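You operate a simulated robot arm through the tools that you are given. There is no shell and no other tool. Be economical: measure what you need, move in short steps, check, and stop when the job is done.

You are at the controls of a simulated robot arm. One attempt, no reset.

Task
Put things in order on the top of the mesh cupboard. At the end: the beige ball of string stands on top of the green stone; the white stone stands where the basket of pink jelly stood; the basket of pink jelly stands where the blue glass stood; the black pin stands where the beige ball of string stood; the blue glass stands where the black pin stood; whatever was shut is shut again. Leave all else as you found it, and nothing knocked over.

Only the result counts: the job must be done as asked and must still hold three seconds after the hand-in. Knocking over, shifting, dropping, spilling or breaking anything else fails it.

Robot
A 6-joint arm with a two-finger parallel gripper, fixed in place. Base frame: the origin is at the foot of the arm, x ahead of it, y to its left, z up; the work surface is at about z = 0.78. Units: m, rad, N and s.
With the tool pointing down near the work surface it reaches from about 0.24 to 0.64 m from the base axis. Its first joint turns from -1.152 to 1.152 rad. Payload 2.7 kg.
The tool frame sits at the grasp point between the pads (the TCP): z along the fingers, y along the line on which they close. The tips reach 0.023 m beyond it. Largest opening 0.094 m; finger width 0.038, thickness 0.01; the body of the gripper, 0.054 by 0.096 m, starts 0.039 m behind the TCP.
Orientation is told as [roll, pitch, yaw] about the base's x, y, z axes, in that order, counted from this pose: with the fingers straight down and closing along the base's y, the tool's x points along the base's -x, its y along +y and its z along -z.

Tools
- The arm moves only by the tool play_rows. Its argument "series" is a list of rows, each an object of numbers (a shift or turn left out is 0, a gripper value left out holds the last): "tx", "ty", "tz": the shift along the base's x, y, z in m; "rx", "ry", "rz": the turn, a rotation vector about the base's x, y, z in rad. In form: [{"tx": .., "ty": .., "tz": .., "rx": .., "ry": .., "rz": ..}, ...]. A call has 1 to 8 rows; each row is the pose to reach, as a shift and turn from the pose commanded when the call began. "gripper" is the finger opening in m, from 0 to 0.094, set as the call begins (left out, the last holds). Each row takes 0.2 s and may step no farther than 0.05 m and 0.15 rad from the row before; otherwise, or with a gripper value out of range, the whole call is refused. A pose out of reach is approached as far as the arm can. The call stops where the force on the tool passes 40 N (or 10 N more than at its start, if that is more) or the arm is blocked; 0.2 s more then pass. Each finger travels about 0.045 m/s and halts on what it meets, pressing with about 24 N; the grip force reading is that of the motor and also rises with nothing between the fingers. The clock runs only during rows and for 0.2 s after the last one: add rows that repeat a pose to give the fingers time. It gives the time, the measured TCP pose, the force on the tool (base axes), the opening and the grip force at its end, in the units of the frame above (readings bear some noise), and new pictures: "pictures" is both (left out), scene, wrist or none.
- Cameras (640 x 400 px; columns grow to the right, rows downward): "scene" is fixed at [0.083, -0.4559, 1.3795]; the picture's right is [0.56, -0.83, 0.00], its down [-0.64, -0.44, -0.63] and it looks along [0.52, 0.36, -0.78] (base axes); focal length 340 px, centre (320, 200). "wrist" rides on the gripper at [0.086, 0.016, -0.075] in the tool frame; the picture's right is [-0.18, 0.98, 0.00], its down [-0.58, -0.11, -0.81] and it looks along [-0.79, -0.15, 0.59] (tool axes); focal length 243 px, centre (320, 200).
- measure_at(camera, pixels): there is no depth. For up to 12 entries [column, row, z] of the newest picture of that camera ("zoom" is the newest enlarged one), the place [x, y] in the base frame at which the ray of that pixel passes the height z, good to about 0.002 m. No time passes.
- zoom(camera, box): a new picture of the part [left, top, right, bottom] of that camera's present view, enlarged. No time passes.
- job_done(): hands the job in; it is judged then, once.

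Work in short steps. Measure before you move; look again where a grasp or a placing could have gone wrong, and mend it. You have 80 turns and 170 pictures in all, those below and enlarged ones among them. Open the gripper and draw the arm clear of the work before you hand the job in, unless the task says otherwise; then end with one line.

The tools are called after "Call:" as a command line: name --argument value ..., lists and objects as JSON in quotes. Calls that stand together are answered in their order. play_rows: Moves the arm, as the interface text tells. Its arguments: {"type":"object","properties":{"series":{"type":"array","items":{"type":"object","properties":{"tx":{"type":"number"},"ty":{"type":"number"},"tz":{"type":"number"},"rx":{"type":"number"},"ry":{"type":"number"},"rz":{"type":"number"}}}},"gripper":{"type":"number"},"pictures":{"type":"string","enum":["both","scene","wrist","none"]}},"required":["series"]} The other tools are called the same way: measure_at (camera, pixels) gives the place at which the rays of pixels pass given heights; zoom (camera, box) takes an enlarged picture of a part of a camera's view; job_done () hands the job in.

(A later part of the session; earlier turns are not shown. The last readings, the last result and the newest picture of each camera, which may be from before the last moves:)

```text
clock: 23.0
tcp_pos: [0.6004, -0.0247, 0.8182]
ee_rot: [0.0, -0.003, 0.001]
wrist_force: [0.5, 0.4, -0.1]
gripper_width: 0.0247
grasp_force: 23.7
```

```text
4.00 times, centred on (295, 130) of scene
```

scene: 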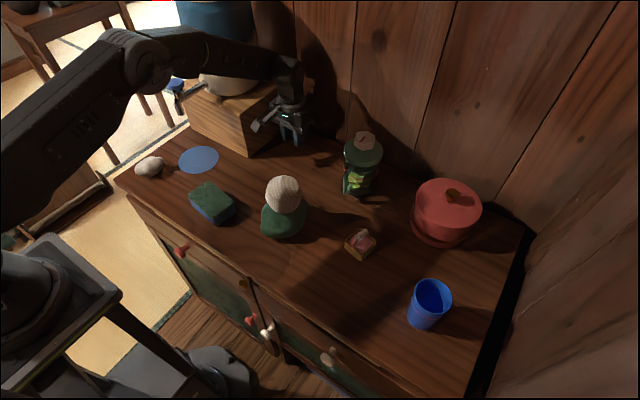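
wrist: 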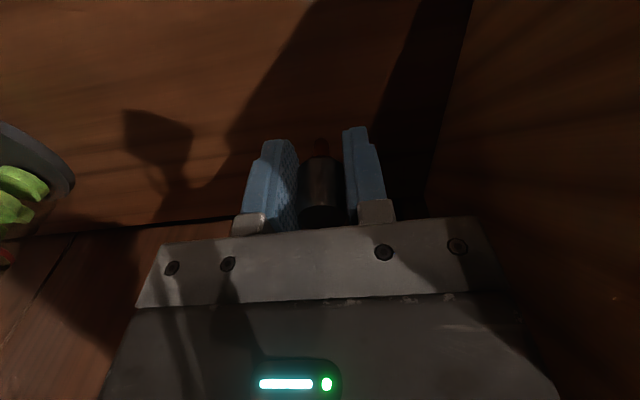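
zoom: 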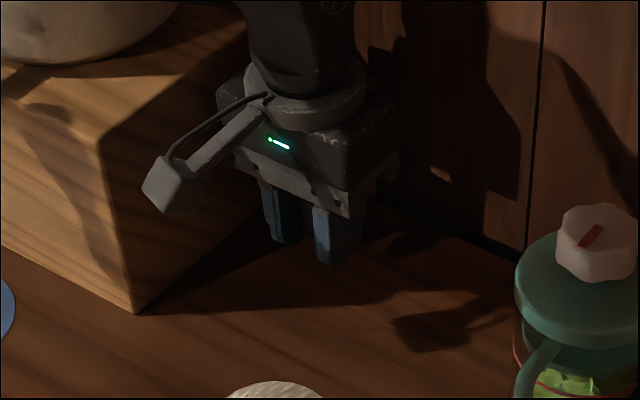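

No contact yet; I lower in 1 mm steps to about 0.8145 looking for contact force.

Call:
play_rows --series '[{"ty": -0.001, "tz": -0.001}, {"ty": -0.001, "tz": -0.002}, {"ty": -0.001, "tz": -0.002}]' --pictures "none"

```text
clock: 23.8
tcp_pos: [0.6001, -0.0262, 0.8157]
ee_rot: [-0.002, -0.002, 0.001]
wrist_force: [-0.3, -0.4, -0.4]
gripper_width: 0.0246
grasp_force: 23.8
```

Call:
play_rows --series '[{"tz": -0.0005}, {"tz": -0.001}, {"tz": -0.001}]' --pictures "none"

```text
clock: 24.6
tcp_pos: [0.601, -0.0264, 0.815]
ee_rot: [-0.001, -0.006, 0.0]
wrist_force: [0.0, -0.2, 2.2]
gripper_width: 0.0245
grasp_force: 24.5
```

Light contact (2.2 N in z, at the grasp height). I open the fingers now.

Call:
play_rows --series '[{"tz": 0}, {"tz": 0}, {"tz": 0}]' --gripper 0.06 --pictures "wrist"

Call:
zoom --camera "wrist" --box '[220, 60, 420, 240]'

```text
clock: 25.4
tcp_pos: [0.6008, -0.0271, 0.8137]
ee_rot: [0.001, -0.005, 0.0]
wrist_force: [-1.0, -0.1, 0.0]
gripper_width: 0.0596
grasp_force: 0.1
```

wrist: 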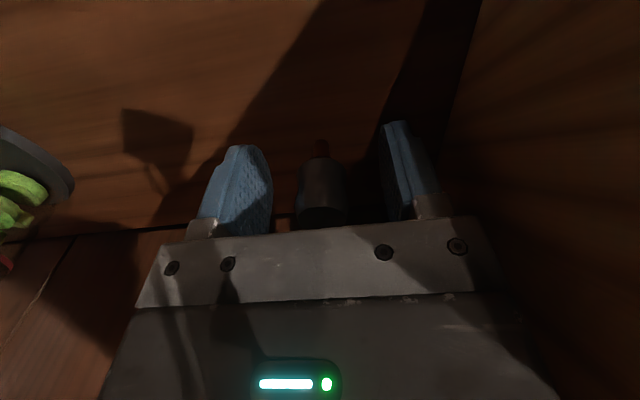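

```text
2.22 times, centred on (320, 150) of wrist
```

zoom: 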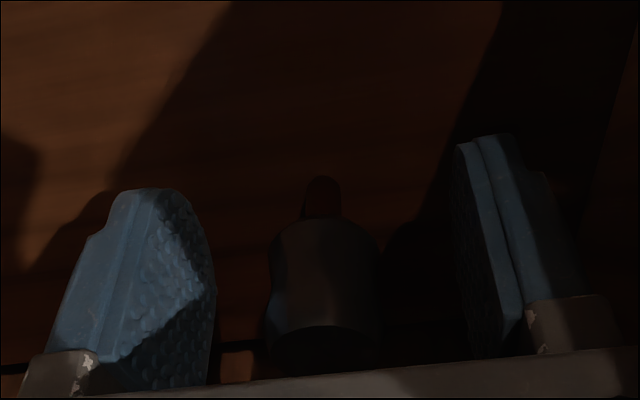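

The pin stands. I rise straight up, then retreat.

Call:
play_rows --series '[{"tz": 0.02}, {"tz": 0.05}, {"tz": 0.09}, {"tz": 0.13}, {"tz": 0.18}, {"tz": 0.2, "tx": -0.045}, {"tz": 0.2, "tx": -0.09}, {"tz": 0.2, "tx": -0.135}]'

Call:
zoom --camera "wrist" --box '[250, 60, 450, 220]'

Call:
zoom --camera "scene" --box '[380, 250, 480, 350]'

```text
clock: 27.2
tcp_pos: [0.4637, -0.0267, 1.0166]
ee_rot: [0.0, -0.002, 0.002]
wrist_force: [-0.5, -0.1, -0.4]
gripper_width: 0.0599
grasp_force: 0.0
```

scene: 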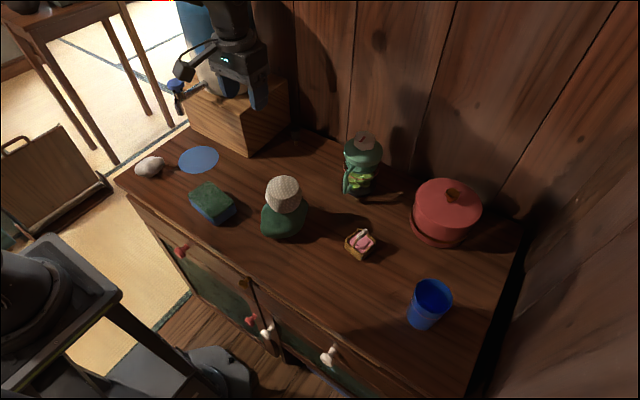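
wrist: 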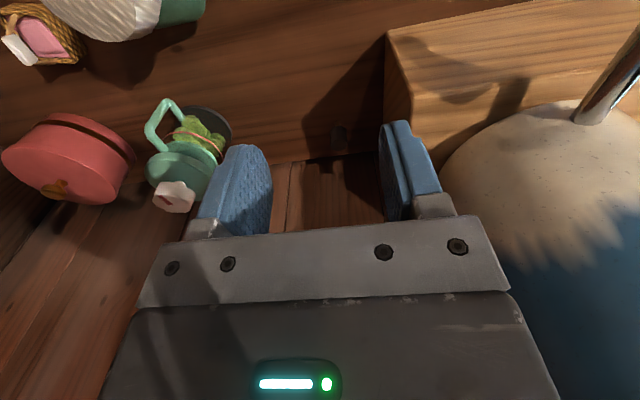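

```text
2.50 times, centred on (350, 140) of wrist
```

zoom: 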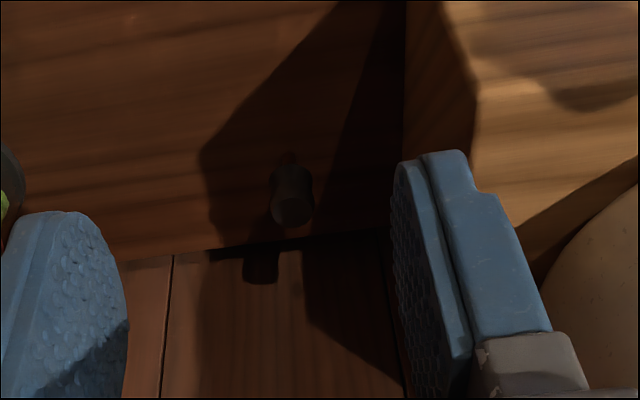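

```text
4.00 times, centred on (430, 300) of scene
```

zoom: 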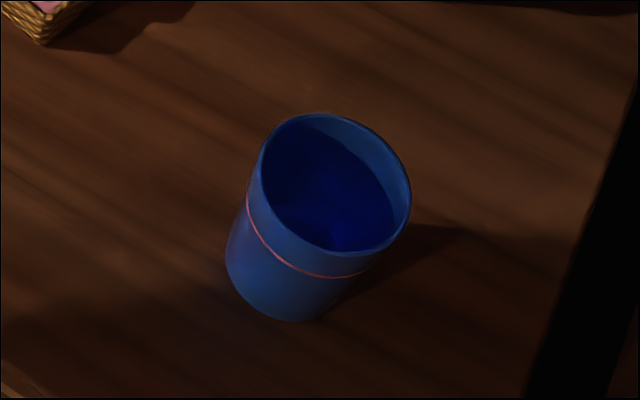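

The pin stands well. I head over to the glass (rim px (434,296)), at z≈1.02.

Call:
play_rows --series '[{"tx": -0.035, "ty": -0.03}, {"tx": -0.07, "ty": -0.06}, {"tx": -0.09, "ty": -0.1}, {"tx": -0.1, "ty": -0.145}, {"tx": -0.11, "ty": -0.19}, {"tx": -0.12, "ty": -0.235}, {"tx": -0.13, "ty": -0.28}, {"tx": -0.14, "ty": -0.325}]' --pictures "none"

Call:
play_rows --series '[{"tx": -0.01, "ty": -0.045}, {"tx": -0.02, "ty": -0.09}, {"tx": -0.03, "ty": -0.12}, {"tx": -0.03, "ty": -0.12}]' --gripper 0.094

```text
clock: 29.0
tcp_pos: [0.3262, -0.3514, 1.0174]
ee_rot: [-0.001, -0.003, 0.0]
wrist_force: [-0.6, -0.3, 0.5]
gripper_width: 0.0601
grasp_force: 0.0
```

```text
clock: 30.0
tcp_pos: [0.296, -0.4716, 1.0152]
ee_rot: [-0.001, -0.004, 0.001]
wrist_force: [0.0, -0.3, -0.3]
gripper_width: 0.0941
grasp_force: 0.0
```

scene: 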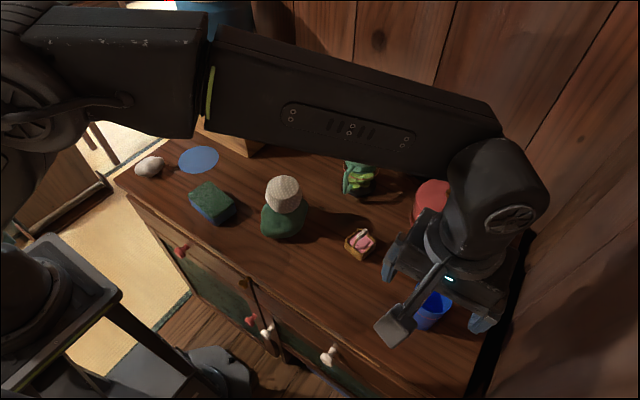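
wrist: 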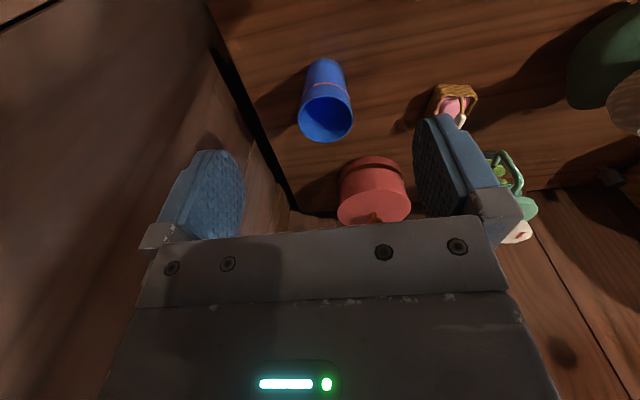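

I measure glass rim/base, the cupboard's right edge and the wall foot.

Call:
zoom --camera "wrist" --box '[230, 20, 480, 220]'

Call:
measure_at --camera "wrist" --pixels '[[326, 118, 0.87], [326, 118, 0.88], [326, 118, 0.89], [324, 60, 0.782], [309, 68, 0.78], [342, 68, 0.78], [299, 116, 0.88], [353, 113, 0.88], [240, 95, 0.78], [225, 95, 0.78], [453, 105, 0.8], [435, 100, 0.78]]'

Call:
measure_at --camera "scene" --pixels '[[433.75, 296.25, 0.87], [433.75, 296.25, 0.88], [433.75, 296.25, 0.89], [421, 321, 0.78]]'

```text
2.00 times, centred on (355, 120) of wrist
```

zoom: 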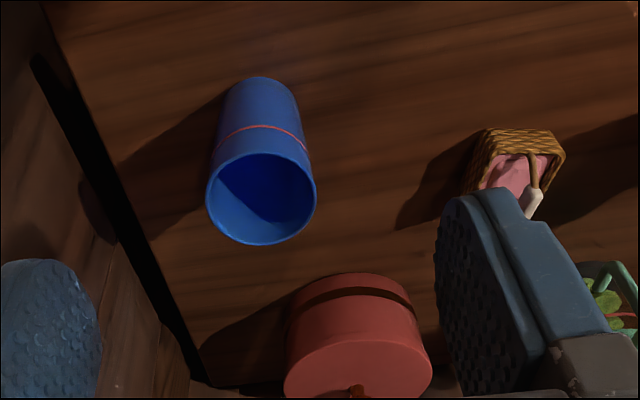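

```text
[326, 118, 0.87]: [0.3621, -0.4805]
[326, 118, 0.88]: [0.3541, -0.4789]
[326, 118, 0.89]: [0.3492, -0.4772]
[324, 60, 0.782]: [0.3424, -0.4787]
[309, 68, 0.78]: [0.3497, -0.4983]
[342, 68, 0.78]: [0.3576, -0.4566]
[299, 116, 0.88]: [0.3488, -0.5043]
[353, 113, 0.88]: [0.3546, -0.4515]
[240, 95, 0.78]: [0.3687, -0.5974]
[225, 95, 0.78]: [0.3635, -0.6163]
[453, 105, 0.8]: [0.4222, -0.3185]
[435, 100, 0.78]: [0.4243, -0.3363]
```

```text
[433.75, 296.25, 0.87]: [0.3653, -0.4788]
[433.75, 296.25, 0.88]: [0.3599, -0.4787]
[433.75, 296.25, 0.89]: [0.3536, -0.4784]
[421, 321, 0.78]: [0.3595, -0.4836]
```

Glass centre ≈(0.361,-0.479), rim z≈0.872, rim Ø≈0.055; I'll grasp at TCP z 0.845 so the gripper body clears the rim. I go above first.

Call:
play_rows --series '[{"tx": 0.04, "ty": -0.005}, {"tx": 0.065, "ty": -0.0075, "tz": -0.02}, {"tx": 0.065, "ty": -0.0075, "tz": -0.06}, {"tx": 0.065, "ty": -0.0075, "tz": -0.095}, {"tx": 0.065, "ty": -0.0075, "tz": -0.11}, {"tx": 0.065, "ty": -0.0075, "tz": -0.11}]'

Call:
measure_at --camera "wrist" --pixels '[[320, 100, 0.872]]'

```text
clock: 31.4
tcp_pos: [0.3617, -0.4794, 0.905]
ee_rot: [-0.003, -0.004, -0.001]
wrist_force: [0.8, -0.8, 0.5]
gripper_width: 0.094
grasp_force: 0.0
```

scene: 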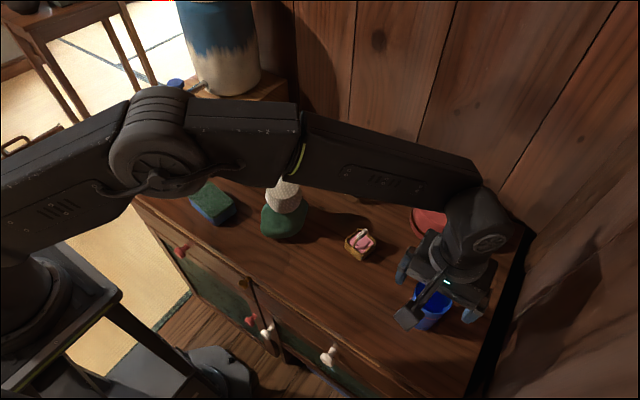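
wrist: 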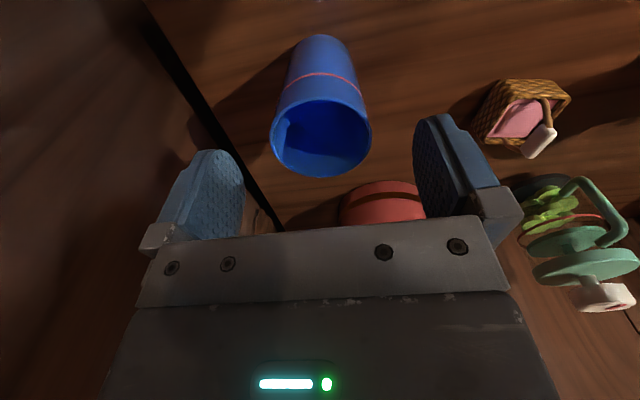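

```text
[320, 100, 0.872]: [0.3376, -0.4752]
```

I refine from the close view: rim centre (321,138), edges (271,135),(371,130).

Call:
measure_at --camera "wrist" --pixels '[[321, 138, 0.872], [271, 138, 0.872], [371, 130, 0.872], [321, 177, 0.872], [321, 100, 0.872], [305, 45, 0.78], [337, 42, 0.78], [321, 36, 0.78]]'

```text
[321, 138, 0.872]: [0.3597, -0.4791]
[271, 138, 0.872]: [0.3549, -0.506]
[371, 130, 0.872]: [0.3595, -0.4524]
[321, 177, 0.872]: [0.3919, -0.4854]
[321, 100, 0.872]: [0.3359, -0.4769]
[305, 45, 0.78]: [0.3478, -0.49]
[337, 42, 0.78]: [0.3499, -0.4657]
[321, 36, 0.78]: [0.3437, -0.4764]
```

Centre (0.362,-0.479) agrees with the TCP. I descend to 0.845 and close.

Call:
play_rows --series '[{"tz": -0.03}, {"tz": -0.06}, {"tz": -0.06}]' --pictures "none"

Call:
play_rows --series '[{"tz": 0}, {"tz": 0}, {"tz": 0}, {"tz": 0}]' --gripper 0.042

```text
clock: 32.2
tcp_pos: [0.3618, -0.4783, 0.8444]
ee_rot: [-0.001, -0.003, 0.001]
wrist_force: [0.0, -0.6, -0.2]
gripper_width: 0.0939
grasp_force: 0.0
```

```text
clock: 33.2
tcp_pos: [0.3621, -0.4796, 0.8442]
ee_rot: [-0.002, -0.005, 0.001]
wrist_force: [0.1, -0.8, 0.5]
gripper_width: 0.0593
grasp_force: 24.0
```

scene: 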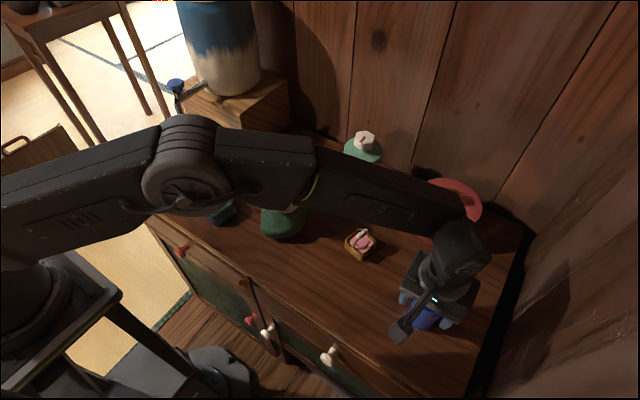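
wrist: 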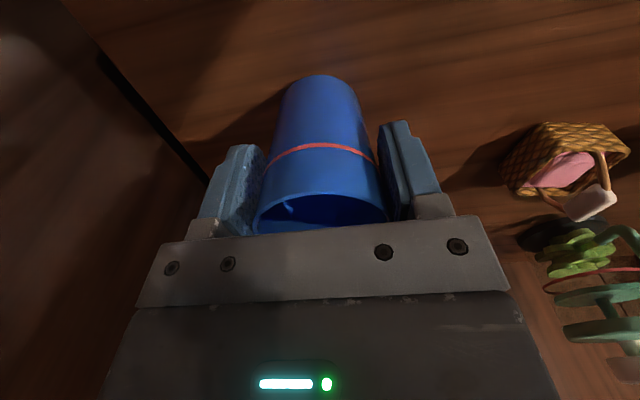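

Gripped at 0.059. I lift to ~1.05 and move back left at safe height.

Call:
play_rows --series '[{"tz": 0.03}, {"tz": 0.07}, {"tz": 0.115}, {"tz": 0.16}, {"tz": 0.2, "ty": 0.02}, {"tz": 0.205, "ty": 0.065}, {"tz": 0.205, "ty": 0.11}, {"tz": 0.205, "ty": 0.155}]' --pictures "wrist"

```text
clock: 35.0
tcp_pos: [0.3606, -0.3241, 1.0497]
ee_rot: [-0.003, -0.004, 0.0]
wrist_force: [-0.6, -0.3, -0.5]
gripper_width: 0.059
grasp_force: 23.4
```

wrist: 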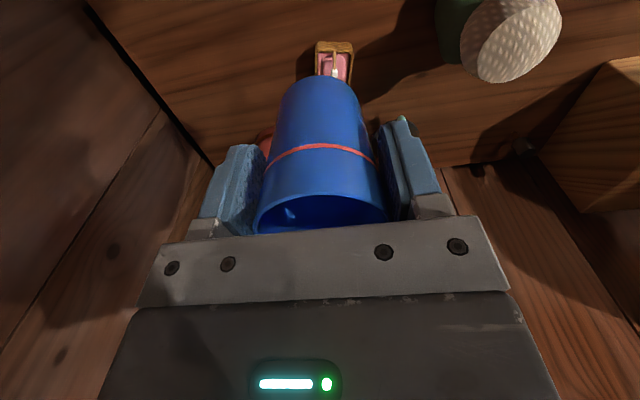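

Held firmly. I continue left.

Call:
play_rows --series '[{"ty": 0.047}, {"ty": 0.094}, {"ty": 0.141}, {"ty": 0.188}, {"ty": 0.235}, {"ty": 0.282}, {"ty": 0.329}, {"ty": 0.376}]' --pictures "none"

Call:
play_rows --series '[{"ty": 0.03, "tx": 0.01}, {"ty": 0.0485, "tx": 0.0235}, {"ty": 0.0485, "tx": 0.0235, "tz": -0.04}, {"ty": 0.0485, "tx": 0.0235, "tz": -0.085}, {"ty": 0.0485, "tx": 0.0235, "tz": -0.13}, {"ty": 0.0485, "tx": 0.0235, "tz": -0.15}, {"ty": 0.0485, "tx": 0.0235, "tz": -0.15}]'

```text
clock: 36.8
tcp_pos: [0.3585, 0.0502, 1.052]
ee_rot: [-0.001, -0.004, 0.001]
wrist_force: [-0.4, -0.6, -2.2]
gripper_width: 0.0593
grasp_force: 24.2
```

```text
clock: 38.4
tcp_pos: [0.382, 0.1003, 0.9017]
ee_rot: [-0.002, -0.004, -0.001]
wrist_force: [-0.2, 0.0, -0.4]
gripper_width: 0.059
grasp_force: 24.5
```

scene: 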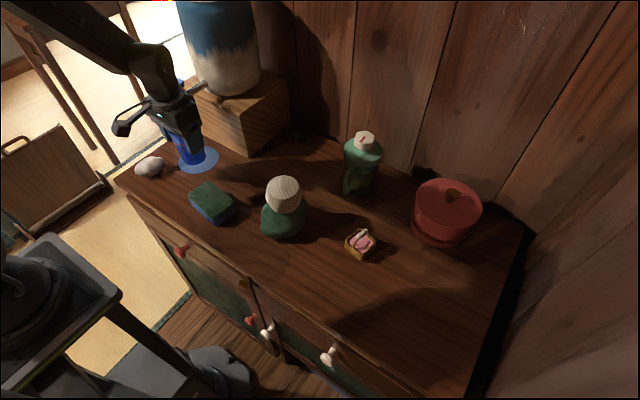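
wrist: 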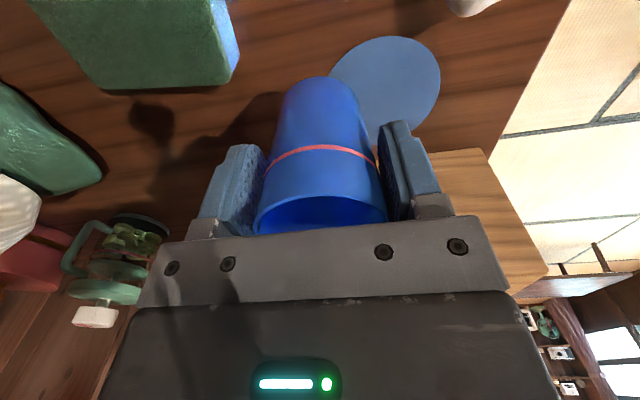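

Over the pin's place. I lower to 0.850 then seek contact slowly.

Call:
play_rows --series '[{"tx": 0.001, "ty": -0.002, "tz": -0.03}, {"tx": 0.001, "ty": -0.002, "tz": -0.047}, {"tx": 0.001, "ty": -0.002, "tz": -0.052}, {"tx": 0.001, "ty": -0.002, "tz": -0.052}]' --pictures "none"

Call:
play_rows --series '[{"tz": -0.001}, {"tz": -0.002}, {"tz": -0.003}, {"tz": -0.0035}]'

Call:
zoom --camera "scene" --box '[140, 100, 250, 210]'

```text
clock: 39.4
tcp_pos: [0.3844, 0.0989, 0.8481]
ee_rot: [-0.003, -0.001, -0.001]
wrist_force: [-0.1, 0.7, 0.7]
gripper_width: 0.0591
grasp_force: 24.4
```

```text
clock: 40.4
tcp_pos: [0.3838, 0.0981, 0.8465]
ee_rot: [-0.002, -0.004, -0.001]
wrist_force: [-1.4, -0.7, 6.7]
gripper_width: 0.0592
grasp_force: 23.8
```

scene: 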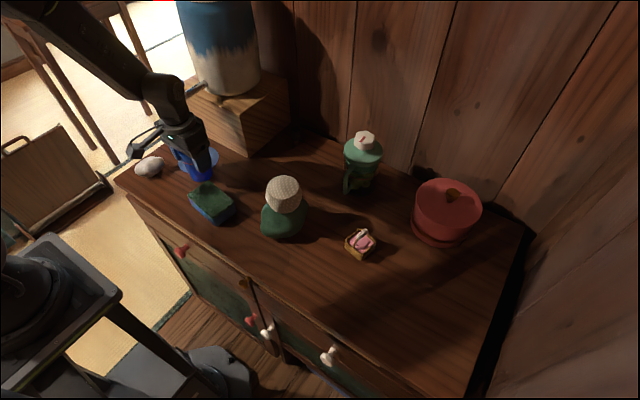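
wrist: 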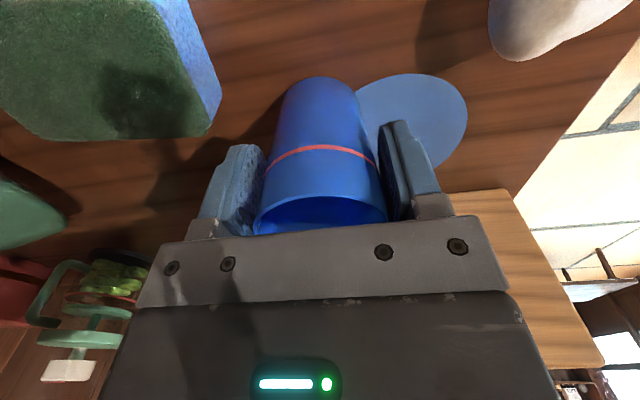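

```text
3.64 times, centred on (195, 155) of scene
```

zoom: 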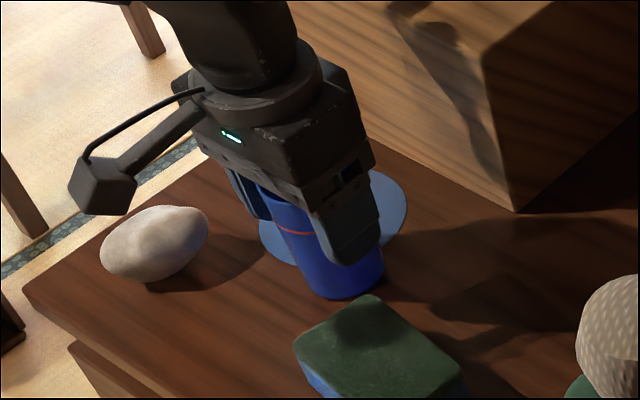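

Contact at 0.8465 (6.7 N), about 2 mm above the grasp height since it meets the blue disc's thin edge. I release gently and check how it stands.

Call:
play_rows --series '[{"tz": 0}, {"tz": 0}, {"tz": 0}]' --gripper 0.085 --pictures "none"

Call:
play_rows --series '[{"tz": 0.03}, {"tz": 0.07}, {"tz": 0.11}, {"tz": 0.14, "ty": -0.02, "tx": -0.02}, {"tz": 0.15, "ty": -0.06, "tx": -0.04}, {"tz": 0.15, "ty": -0.1, "tx": -0.05}]'

Call:
zoom --camera "scene" --box '[140, 110, 250, 210]'

Call:
zoom --camera "wrist" --box '[300, 0, 540, 180]'

```text
clock: 41.2
tcp_pos: [0.3846, 0.0987, 0.8451]
ee_rot: [-0.001, -0.004, 0.0]
wrist_force: [1.1, -0.3, 0.2]
gripper_width: 0.0851
grasp_force: 0.0
```

```text
clock: 42.6
tcp_pos: [0.3345, -0.0023, 0.997]
ee_rot: [-0.003, -0.003, 0.0]
wrist_force: [-0.8, -1.2, 0.4]
gripper_width: 0.0852
grasp_force: 0.1
```

scene: 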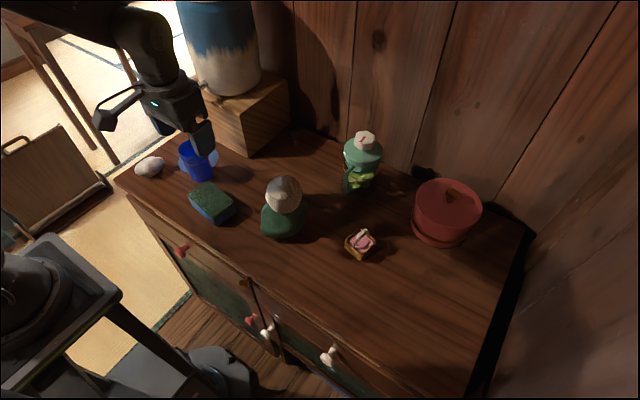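
wrist: 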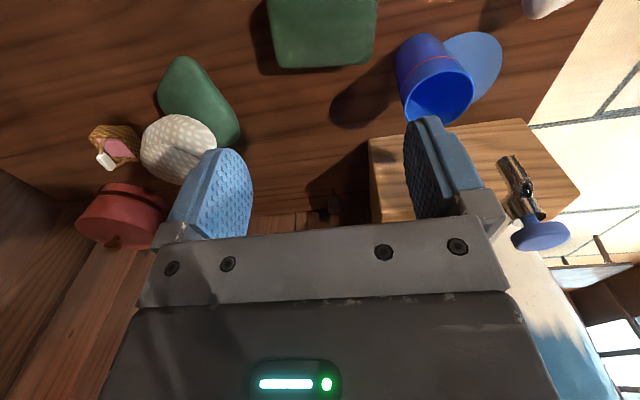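

```text
4.00 times, centred on (195, 160) of scene
```

zoom: 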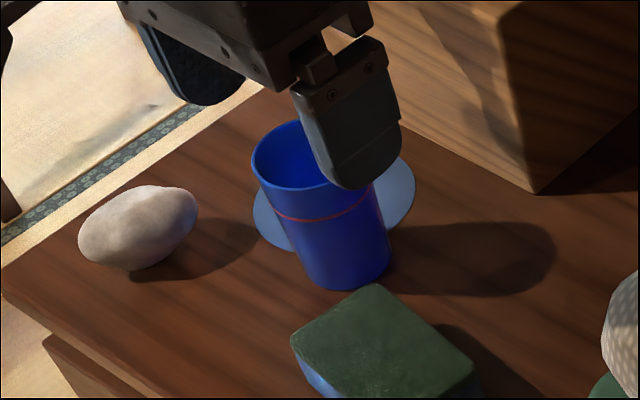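

```text
2.22 times, centred on (420, 90) of wrist
```

zoom: 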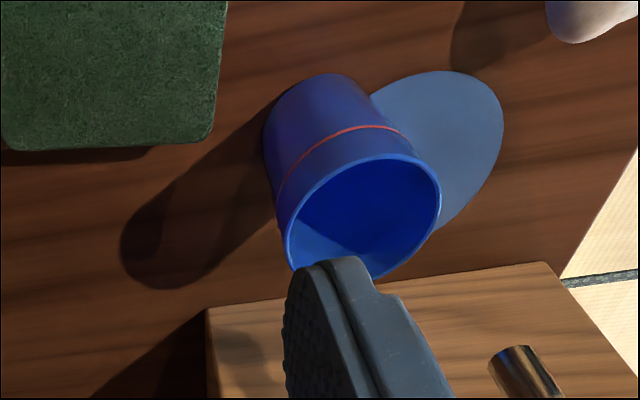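

The glass stands upright and the disc is unmoved. Next the basket: I move to a viewing spot in front of it.

Call:
play_rows --series '[{"ty": -0.045}, {"ty": -0.09}, {"ty": -0.135}, {"ty": -0.18}, {"ty": -0.225}, {"ty": -0.27, "tz": -0.01}, {"ty": -0.318, "tz": -0.02}, {"ty": -0.318, "tz": -0.05}]' --gripper 0.094

Call:
zoom --camera "wrist" --box '[240, 20, 440, 180]'

Call:
zoom --camera "scene" --box '[320, 200, 410, 280]'

```text
clock: 44.4
tcp_pos: [0.3348, -0.3191, 0.9464]
ee_rot: [-0.004, -0.004, 0.0]
wrist_force: [-0.2, 0.4, -0.5]
gripper_width: 0.0942
grasp_force: 0.1
```

scene: 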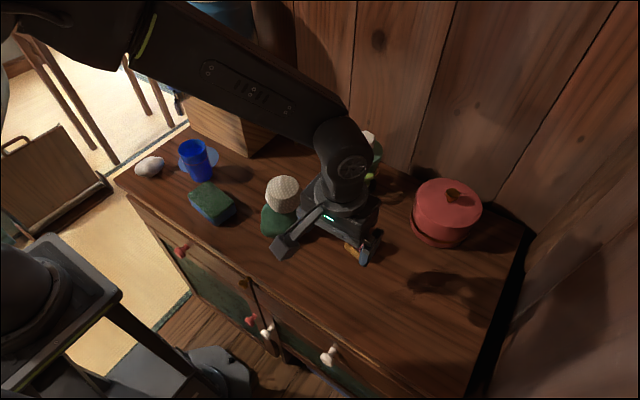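
wrist: 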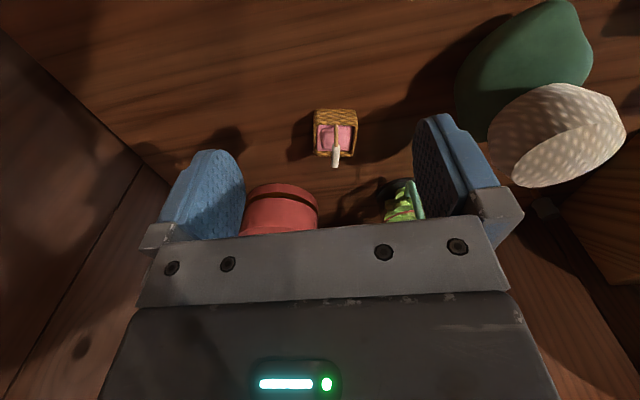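

```text
2.50 times, centred on (340, 100) of wrist
```

zoom: 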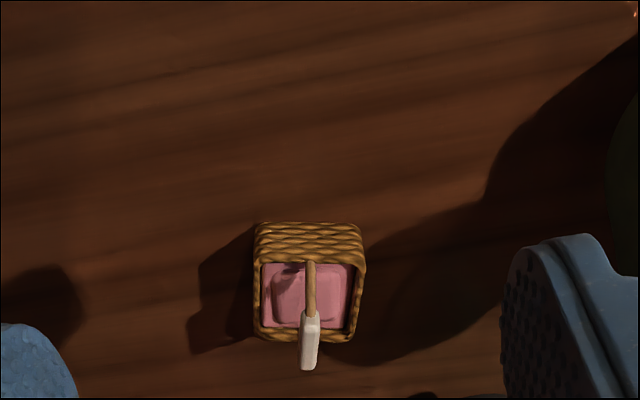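

```text
5.00 times, centred on (365, 240) of scene
```

zoom: 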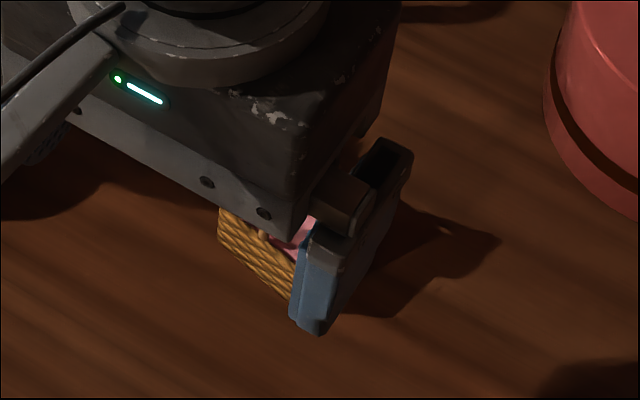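

I measure the basket's rim corners, its foot and the handle top.

Call:
measure_at --camera "wrist" --pixels '[[314, 109.5, 0.782], [357, 109.5, 0.782], [314, 126, 0.81], [358, 126, 0.81], [317, 156, 0.81], [353, 156, 0.81], [335, 158, 0.83], [335, 158, 0.84], [335, 158, 0.85], [335, 152, 0.84]]'

Call:
zoom --camera "wrist" --box '[300, 95, 370, 175]'

```text
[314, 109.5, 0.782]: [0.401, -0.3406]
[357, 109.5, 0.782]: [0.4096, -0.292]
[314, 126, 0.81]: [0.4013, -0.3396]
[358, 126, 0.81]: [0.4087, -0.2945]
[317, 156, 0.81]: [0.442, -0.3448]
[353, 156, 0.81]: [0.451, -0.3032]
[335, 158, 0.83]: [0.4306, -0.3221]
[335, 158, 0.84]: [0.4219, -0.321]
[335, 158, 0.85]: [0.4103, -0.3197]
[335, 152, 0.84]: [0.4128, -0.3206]
```

```text
5.00 times, centred on (335, 135) of wrist
```

zoom: 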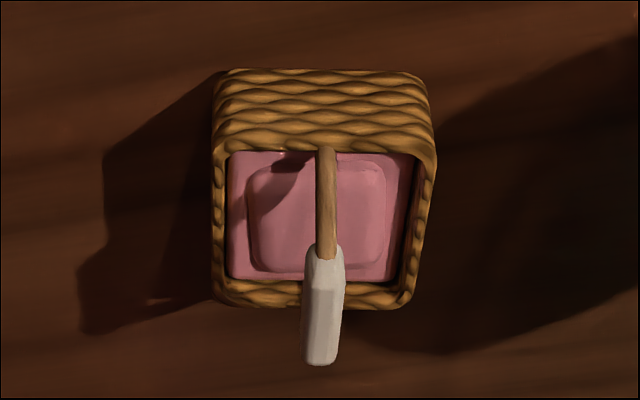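

Basket centre (0.4257,-0.3205), rim z≈0.81, handle top ≈0.838, turned by about -0.15 rad. I move above it with that turn.

Call:
play_rows --series '[{"tx": 0.045, "ty": -0.001, "rz": -0.075}, {"tx": 0.0907, "ty": -0.0014, "rz": -0.15}, {"tx": 0.0907, "ty": -0.0014, "tz": -0.035, "rz": -0.15}, {"tx": 0.0907, "ty": -0.0014, "tz": -0.06, "rz": -0.15}, {"tx": 0.0907, "ty": -0.0014, "tz": -0.06, "rz": -0.15}]' --pictures "wrist"

Call:
zoom --camera "wrist" --box '[220, 40, 440, 240]'

```text
clock: 45.6
tcp_pos: [0.4263, -0.321, 0.8858]
ee_rot: [-0.003, -0.004, -0.152]
wrist_force: [-0.1, -0.2, 0.0]
gripper_width: 0.094
grasp_force: 0.1
```

wrist: 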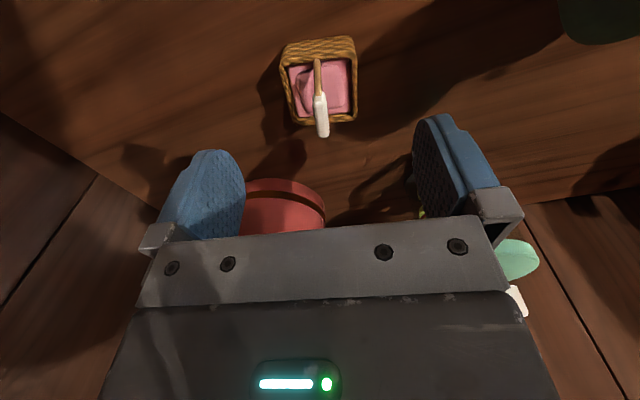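

```text
2.00 times, centred on (330, 140) of wrist
```

zoom: 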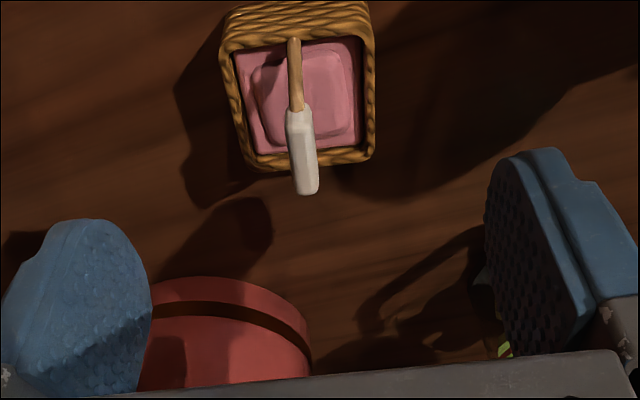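

I verify the rim corners from here.

Call:
measure_at --camera "wrist" --pixels '[[281, 62, 0.81], [357.5, 55, 0.81], [293, 123, 0.81], [356, 118, 0.81], [320, 134, 0.83], [320, 93, 0.83], [320, 134, 0.838]]'

```text
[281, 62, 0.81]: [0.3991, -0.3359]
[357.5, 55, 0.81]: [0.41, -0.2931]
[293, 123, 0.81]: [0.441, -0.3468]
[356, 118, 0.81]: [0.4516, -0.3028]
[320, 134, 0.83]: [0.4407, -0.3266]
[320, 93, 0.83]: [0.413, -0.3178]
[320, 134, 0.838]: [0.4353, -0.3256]
```

Centre (0.4255,-0.3198), turn ≈-0.25. I add -0.1 rad and descend to 0.812.

Call:
play_rows --series '[{"tx": -0.001, "ty": 0.001, "rz": -0.1}, {"tx": -0.001, "ty": 0.001, "tz": -0.035, "rz": -0.1}, {"tx": -0.001, "ty": 0.001, "tz": -0.06, "rz": -0.1}, {"tx": -0.001, "ty": 0.001, "tz": -0.074, "rz": -0.1}, {"tx": -0.001, "ty": 0.001, "tz": -0.074, "rz": -0.1}]'

```text
clock: 46.8
tcp_pos: [0.424, -0.3208, 0.8116]
ee_rot: [-0.003, -0.006, -0.25]
wrist_force: [-0.3, -0.3, 0.6]
gripper_width: 0.0939
grasp_force: 0.0
```

scene: 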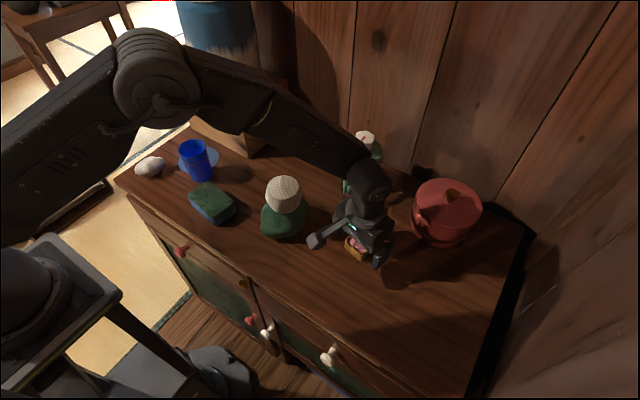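
wrist: 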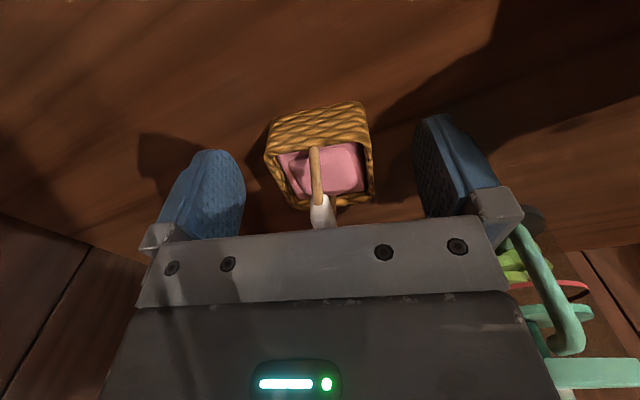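

The basket is centred between the fingers (col 320, fingers 245–415). I close.

Call:
play_rows --series '[{"tz": 0}, {"tz": 0}, {"tz": 0}, {"tz": 0}, {"tz": 0}]' --gripper 0.03 --pictures "wrist"

```text
clock: 48.0
tcp_pos: [0.4234, -0.3217, 0.8131]
ee_rot: [-0.002, -0.005, -0.25]
wrist_force: [0.8, -0.5, -0.3]
gripper_width: 0.0474
grasp_force: 23.8
```

wrist: 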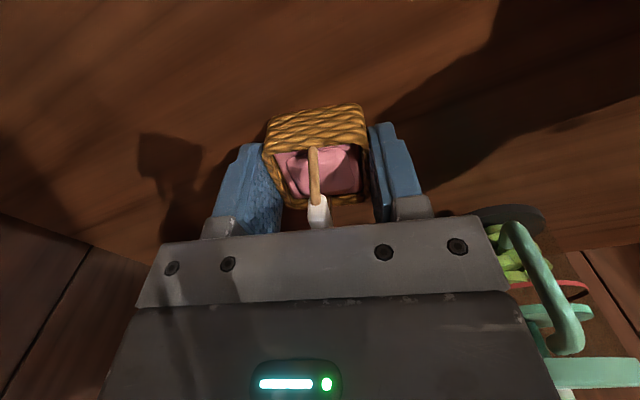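

Gripped. I lift 6 cm, move to the glass's old place (0.362,-0.479), and lower close to the surface.

Call:
play_rows --series '[{"tz": 0.025}, {"tz": 0.06}, {"tx": -0.015, "ty": -0.04, "tz": 0.06}, {"tx": -0.03, "ty": -0.08, "tz": 0.06}, {"tx": -0.046, "ty": -0.12, "tz": 0.06}, {"tx": -0.0625, "ty": -0.1585, "tz": 0.06}, {"tx": -0.0625, "ty": -0.1585, "tz": 0.025}, {"tx": -0.0625, "ty": -0.1585, "tz": 0.006}]'

```text
clock: 49.8
tcp_pos: [0.3625, -0.4784, 0.8154]
ee_rot: [0.0, -0.004, -0.25]
wrist_force: [0.4, -0.3, -1.0]
gripper_width: 0.0474
grasp_force: 24.0
```

scene: 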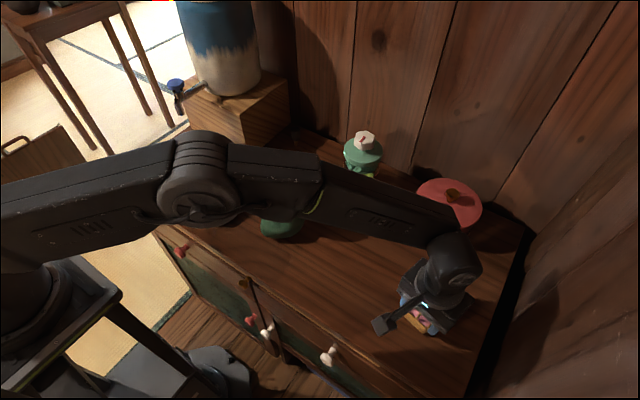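
wrist: 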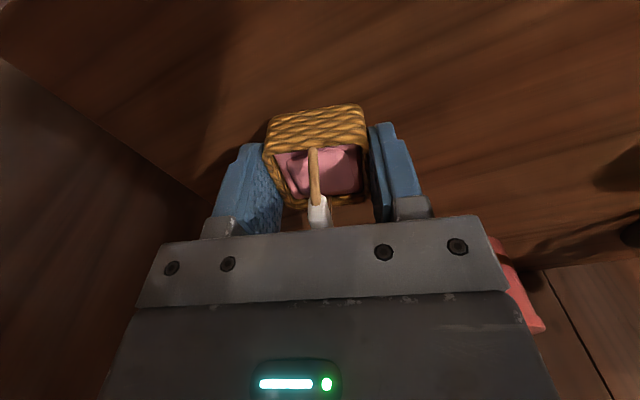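

Positioned at (0.3625,-0.478). I lower in 1 mm steps for contact.

Call:
play_rows --series '[{"tz": -0.002}, {"tz": -0.004}, {"tz": -0.005}, {"tz": -0.006}, {"tz": -0.006}]' --pictures "none"

```text
clock: 51.0
tcp_pos: [0.3628, -0.4785, 0.8116]
ee_rot: [-0.003, -0.004, -0.249]
wrist_force: [3.0, 1.6, 6.5]
gripper_width: 0.0473
grasp_force: 23.7
```

Contact (6.5 N). I release, then rise.

Call:
play_rows --series '[{"tz": 0.0005}, {"tz": 0.0005}, {"tz": 0.0005}, {"tz": 0.0005}]' --gripper 0.094 --pictures "none"

Call:
play_rows --series '[{"tz": 0.03}, {"tz": 0.07}, {"tz": 0.11, "rz": 0.06}, {"tz": 0.15, "rz": 0.12}, {"tz": 0.19, "rz": 0.19, "ty": 0.02}, {"tz": 0.2, "rz": 0.25, "ty": 0.065}, {"tz": 0.2, "rz": 0.25, "ty": 0.11}, {"tz": 0.2, "rz": 0.25, "ty": 0.155}]'

Call:
zoom --camera "scene" --box '[340, 230, 480, 360]'

```text
clock: 52.0
tcp_pos: [0.3623, -0.4768, 0.8107]
ee_rot: [-0.001, -0.003, -0.249]
wrist_force: [0.1, -0.5, -0.2]
gripper_width: 0.0938
grasp_force: 0.0
```

```text
clock: 53.8
tcp_pos: [0.3631, -0.3214, 1.0083]
ee_rot: [-0.002, -0.003, -0.001]
wrist_force: [0.3, 0.1, 0.7]
gripper_width: 0.094
grasp_force: 0.0
```

scene: 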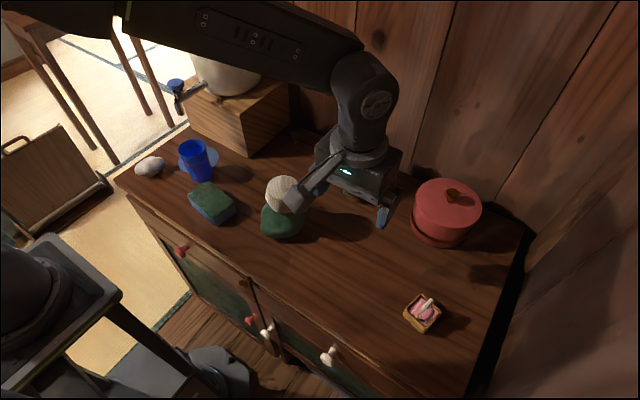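
wrist: 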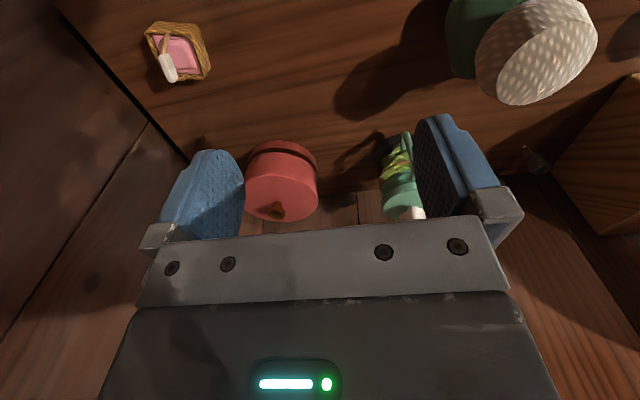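

```text
3.08 times, centred on (410, 295) of scene
```

zoom: 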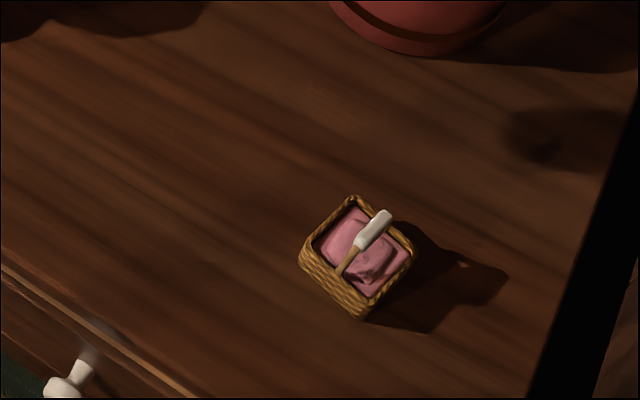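

Basket placed upright. Now to the white stone at far left: moving back over at safe height.

Call:
play_rows --series '[{"ty": 0.045, "tx": -0.01}, {"ty": 0.09, "tx": -0.02}, {"ty": 0.135, "tx": -0.03}, {"ty": 0.18, "tx": -0.04}, {"ty": 0.225, "tx": -0.05}, {"ty": 0.27, "tx": -0.06}, {"ty": 0.315, "tx": -0.07}, {"ty": 0.36, "tx": -0.08}]' --pictures "none"

Call:
play_rows --series '[{"ty": 0.045, "tx": -0.01}, {"ty": 0.09, "tx": -0.02}, {"ty": 0.135, "tx": -0.03}, {"ty": 0.165, "tx": -0.03}, {"ty": 0.165, "tx": -0.03}]'

Call:
zoom --camera "scene" --box '[110, 130, 210, 210]'

Call:
zoom --camera "wrist" --box '[240, 0, 440, 160]'

```text
clock: 55.6
tcp_pos: [0.2808, 0.0401, 1.0121]
ee_rot: [-0.003, -0.006, 0.001]
wrist_force: [0.6, 1.0, 0.4]
gripper_width: 0.094
grasp_force: 0.0
```

```text
clock: 56.8
tcp_pos: [0.2518, 0.2009, 1.011]
ee_rot: [-0.002, -0.004, -0.001]
wrist_force: [-0.1, -0.2, -0.4]
gripper_width: 0.0939
grasp_force: 0.1
```

scene: 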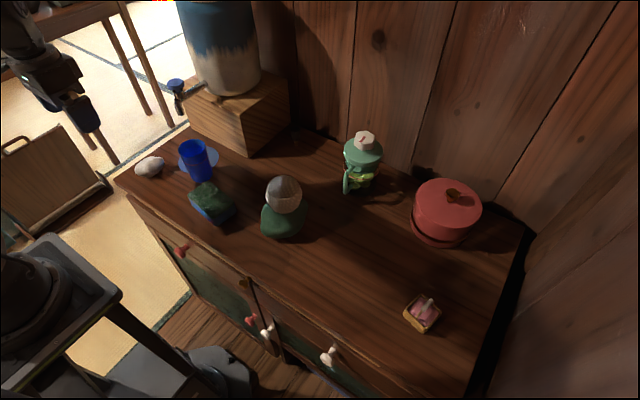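
wrist: 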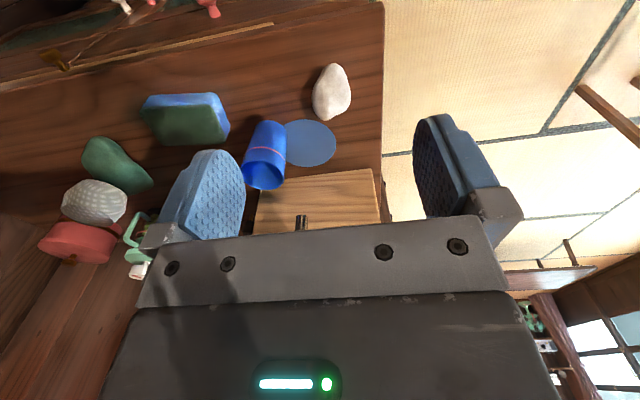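

```text
5.00 times, centred on (160, 170) of scene
```

zoom: 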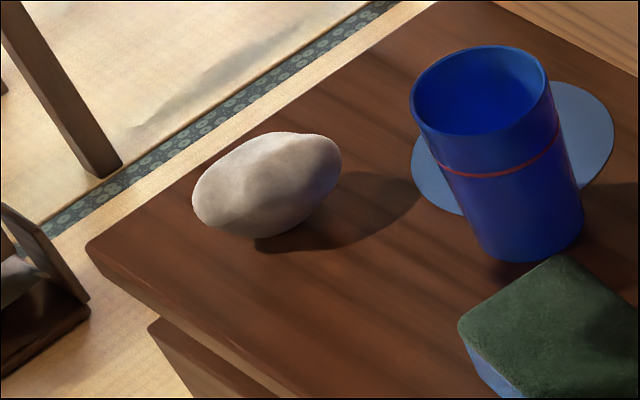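

```text
2.50 times, centred on (340, 80) of wrist
```

zoom: 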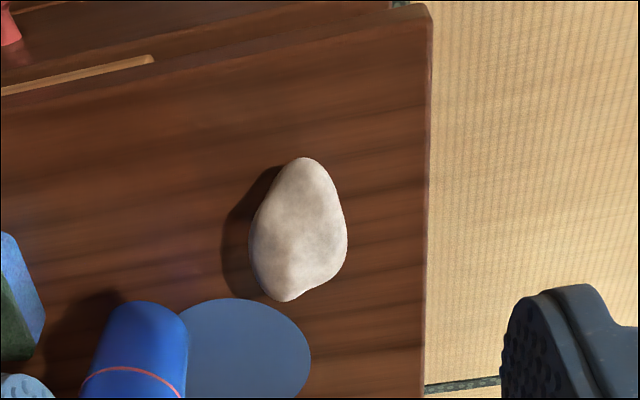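

The white stone is elongated roughly along x. I measure its outline.

Call:
measure_at --camera "wrist" --pixels '[[312, 99, 0.795], [351, 96, 0.795], [334, 63, 0.795], [327, 120, 0.795], [331, 92, 0.795], [331, 92, 0.81], [377, 100, 0.78], [285, 140, 0.87]]'

Call:
measure_at --camera "scene" --pixels '[[134.5, 173.5, 0.795], [164.3, 163, 0.795], [150, 156.5, 0.8], [149, 177.5, 0.79], [149, 167, 0.8]]'

```text
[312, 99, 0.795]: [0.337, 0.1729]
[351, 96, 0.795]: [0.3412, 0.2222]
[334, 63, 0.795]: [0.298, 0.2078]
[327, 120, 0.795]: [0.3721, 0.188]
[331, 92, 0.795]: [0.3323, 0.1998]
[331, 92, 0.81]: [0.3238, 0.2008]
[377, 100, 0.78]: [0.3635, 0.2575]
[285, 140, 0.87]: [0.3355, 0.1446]
```

```text
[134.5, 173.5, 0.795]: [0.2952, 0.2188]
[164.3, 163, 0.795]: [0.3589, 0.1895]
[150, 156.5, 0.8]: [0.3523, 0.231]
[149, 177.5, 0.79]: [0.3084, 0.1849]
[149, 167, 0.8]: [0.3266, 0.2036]
```

Stone centre ≈(0.330,0.199), long axis turned ≈-0.28. I move above it with that turn, opening 0.08.

Call:
play_rows --series '[{"tx": 0.04, "ty": -0.001, "rz": -0.14}, {"tx": 0.078, "ty": -0.002, "rz": -0.28}, {"tx": 0.078, "ty": -0.002, "tz": -0.045, "rz": -0.28}, {"tx": 0.078, "ty": -0.002, "tz": -0.09, "rz": -0.28}, {"tx": 0.078, "ty": -0.002, "tz": -0.13, "rz": -0.28}, {"tx": 0.078, "ty": -0.002, "tz": -0.13, "rz": -0.28}]' --gripper 0.08

Call:
zoom --camera "wrist" --box '[220, 0, 440, 200]'

```text
clock: 58.2
tcp_pos: [0.331, 0.2005, 0.8817]
ee_rot: [-0.002, -0.004, -0.28]
wrist_force: [0.4, 0.8, 0.1]
gripper_width: 0.08
grasp_force: 0.0
```

scene: 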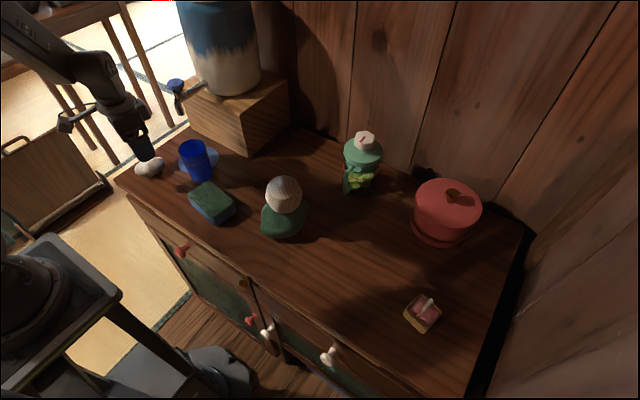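
wrist: 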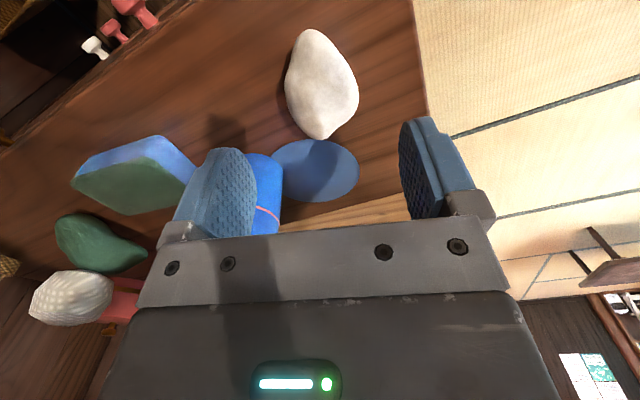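

```text
2.00 times, centred on (330, 100) of wrist
```

zoom: 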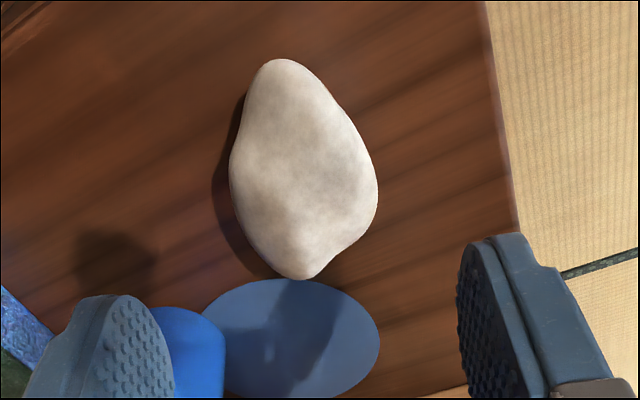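

I refine the stone's outline from this view.

Call:
measure_at --camera "wrist" --pixels '[[284.5, 82.5, 0.797], [359, 95, 0.797], [311, 30, 0.795], [320, 139, 0.795], [322, 88, 0.797]]'

```text
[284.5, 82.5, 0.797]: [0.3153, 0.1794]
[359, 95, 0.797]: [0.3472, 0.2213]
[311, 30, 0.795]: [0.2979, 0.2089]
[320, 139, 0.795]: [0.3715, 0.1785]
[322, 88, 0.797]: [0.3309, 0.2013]
```

Centred in the closing direction (±24.5 mm). I descend to 0.809 and close.

Call:
play_rows --series '[{"tx": 0.003, "ty": -0.001, "tz": -0.03}, {"tx": 0.003, "ty": -0.001, "tz": -0.06}, {"tx": 0.003, "ty": -0.001, "tz": -0.073}, {"tx": 0.003, "ty": -0.001, "tz": -0.073}]' --pictures "none"

Call:
play_rows --series '[{"tz": 0}, {"tz": 0}, {"tz": 0}, {"tz": 0}]' --gripper 0.03

```text
clock: 59.2
tcp_pos: [0.3337, 0.2003, 0.8076]
ee_rot: [-0.002, -0.003, -0.278]
wrist_force: [-0.2, -0.6, -0.2]
gripper_width: 0.08
grasp_force: 0.1
```

```text
clock: 60.2
tcp_pos: [0.3343, 0.1988, 0.8088]
ee_rot: [-0.003, -0.003, -0.279]
wrist_force: [0.4, -0.3, 0.9]
gripper_width: 0.0482
grasp_force: 24.1
```

scene: 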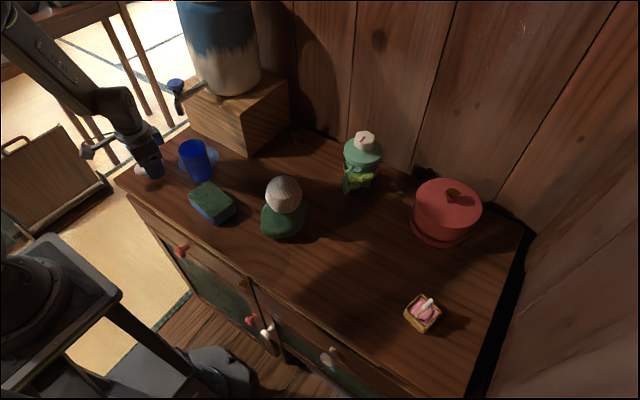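
wrist: 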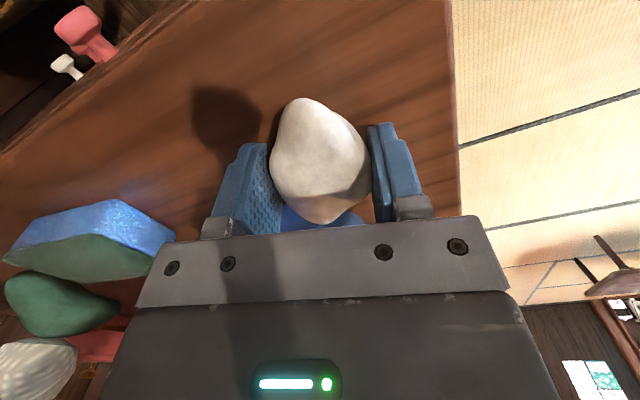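

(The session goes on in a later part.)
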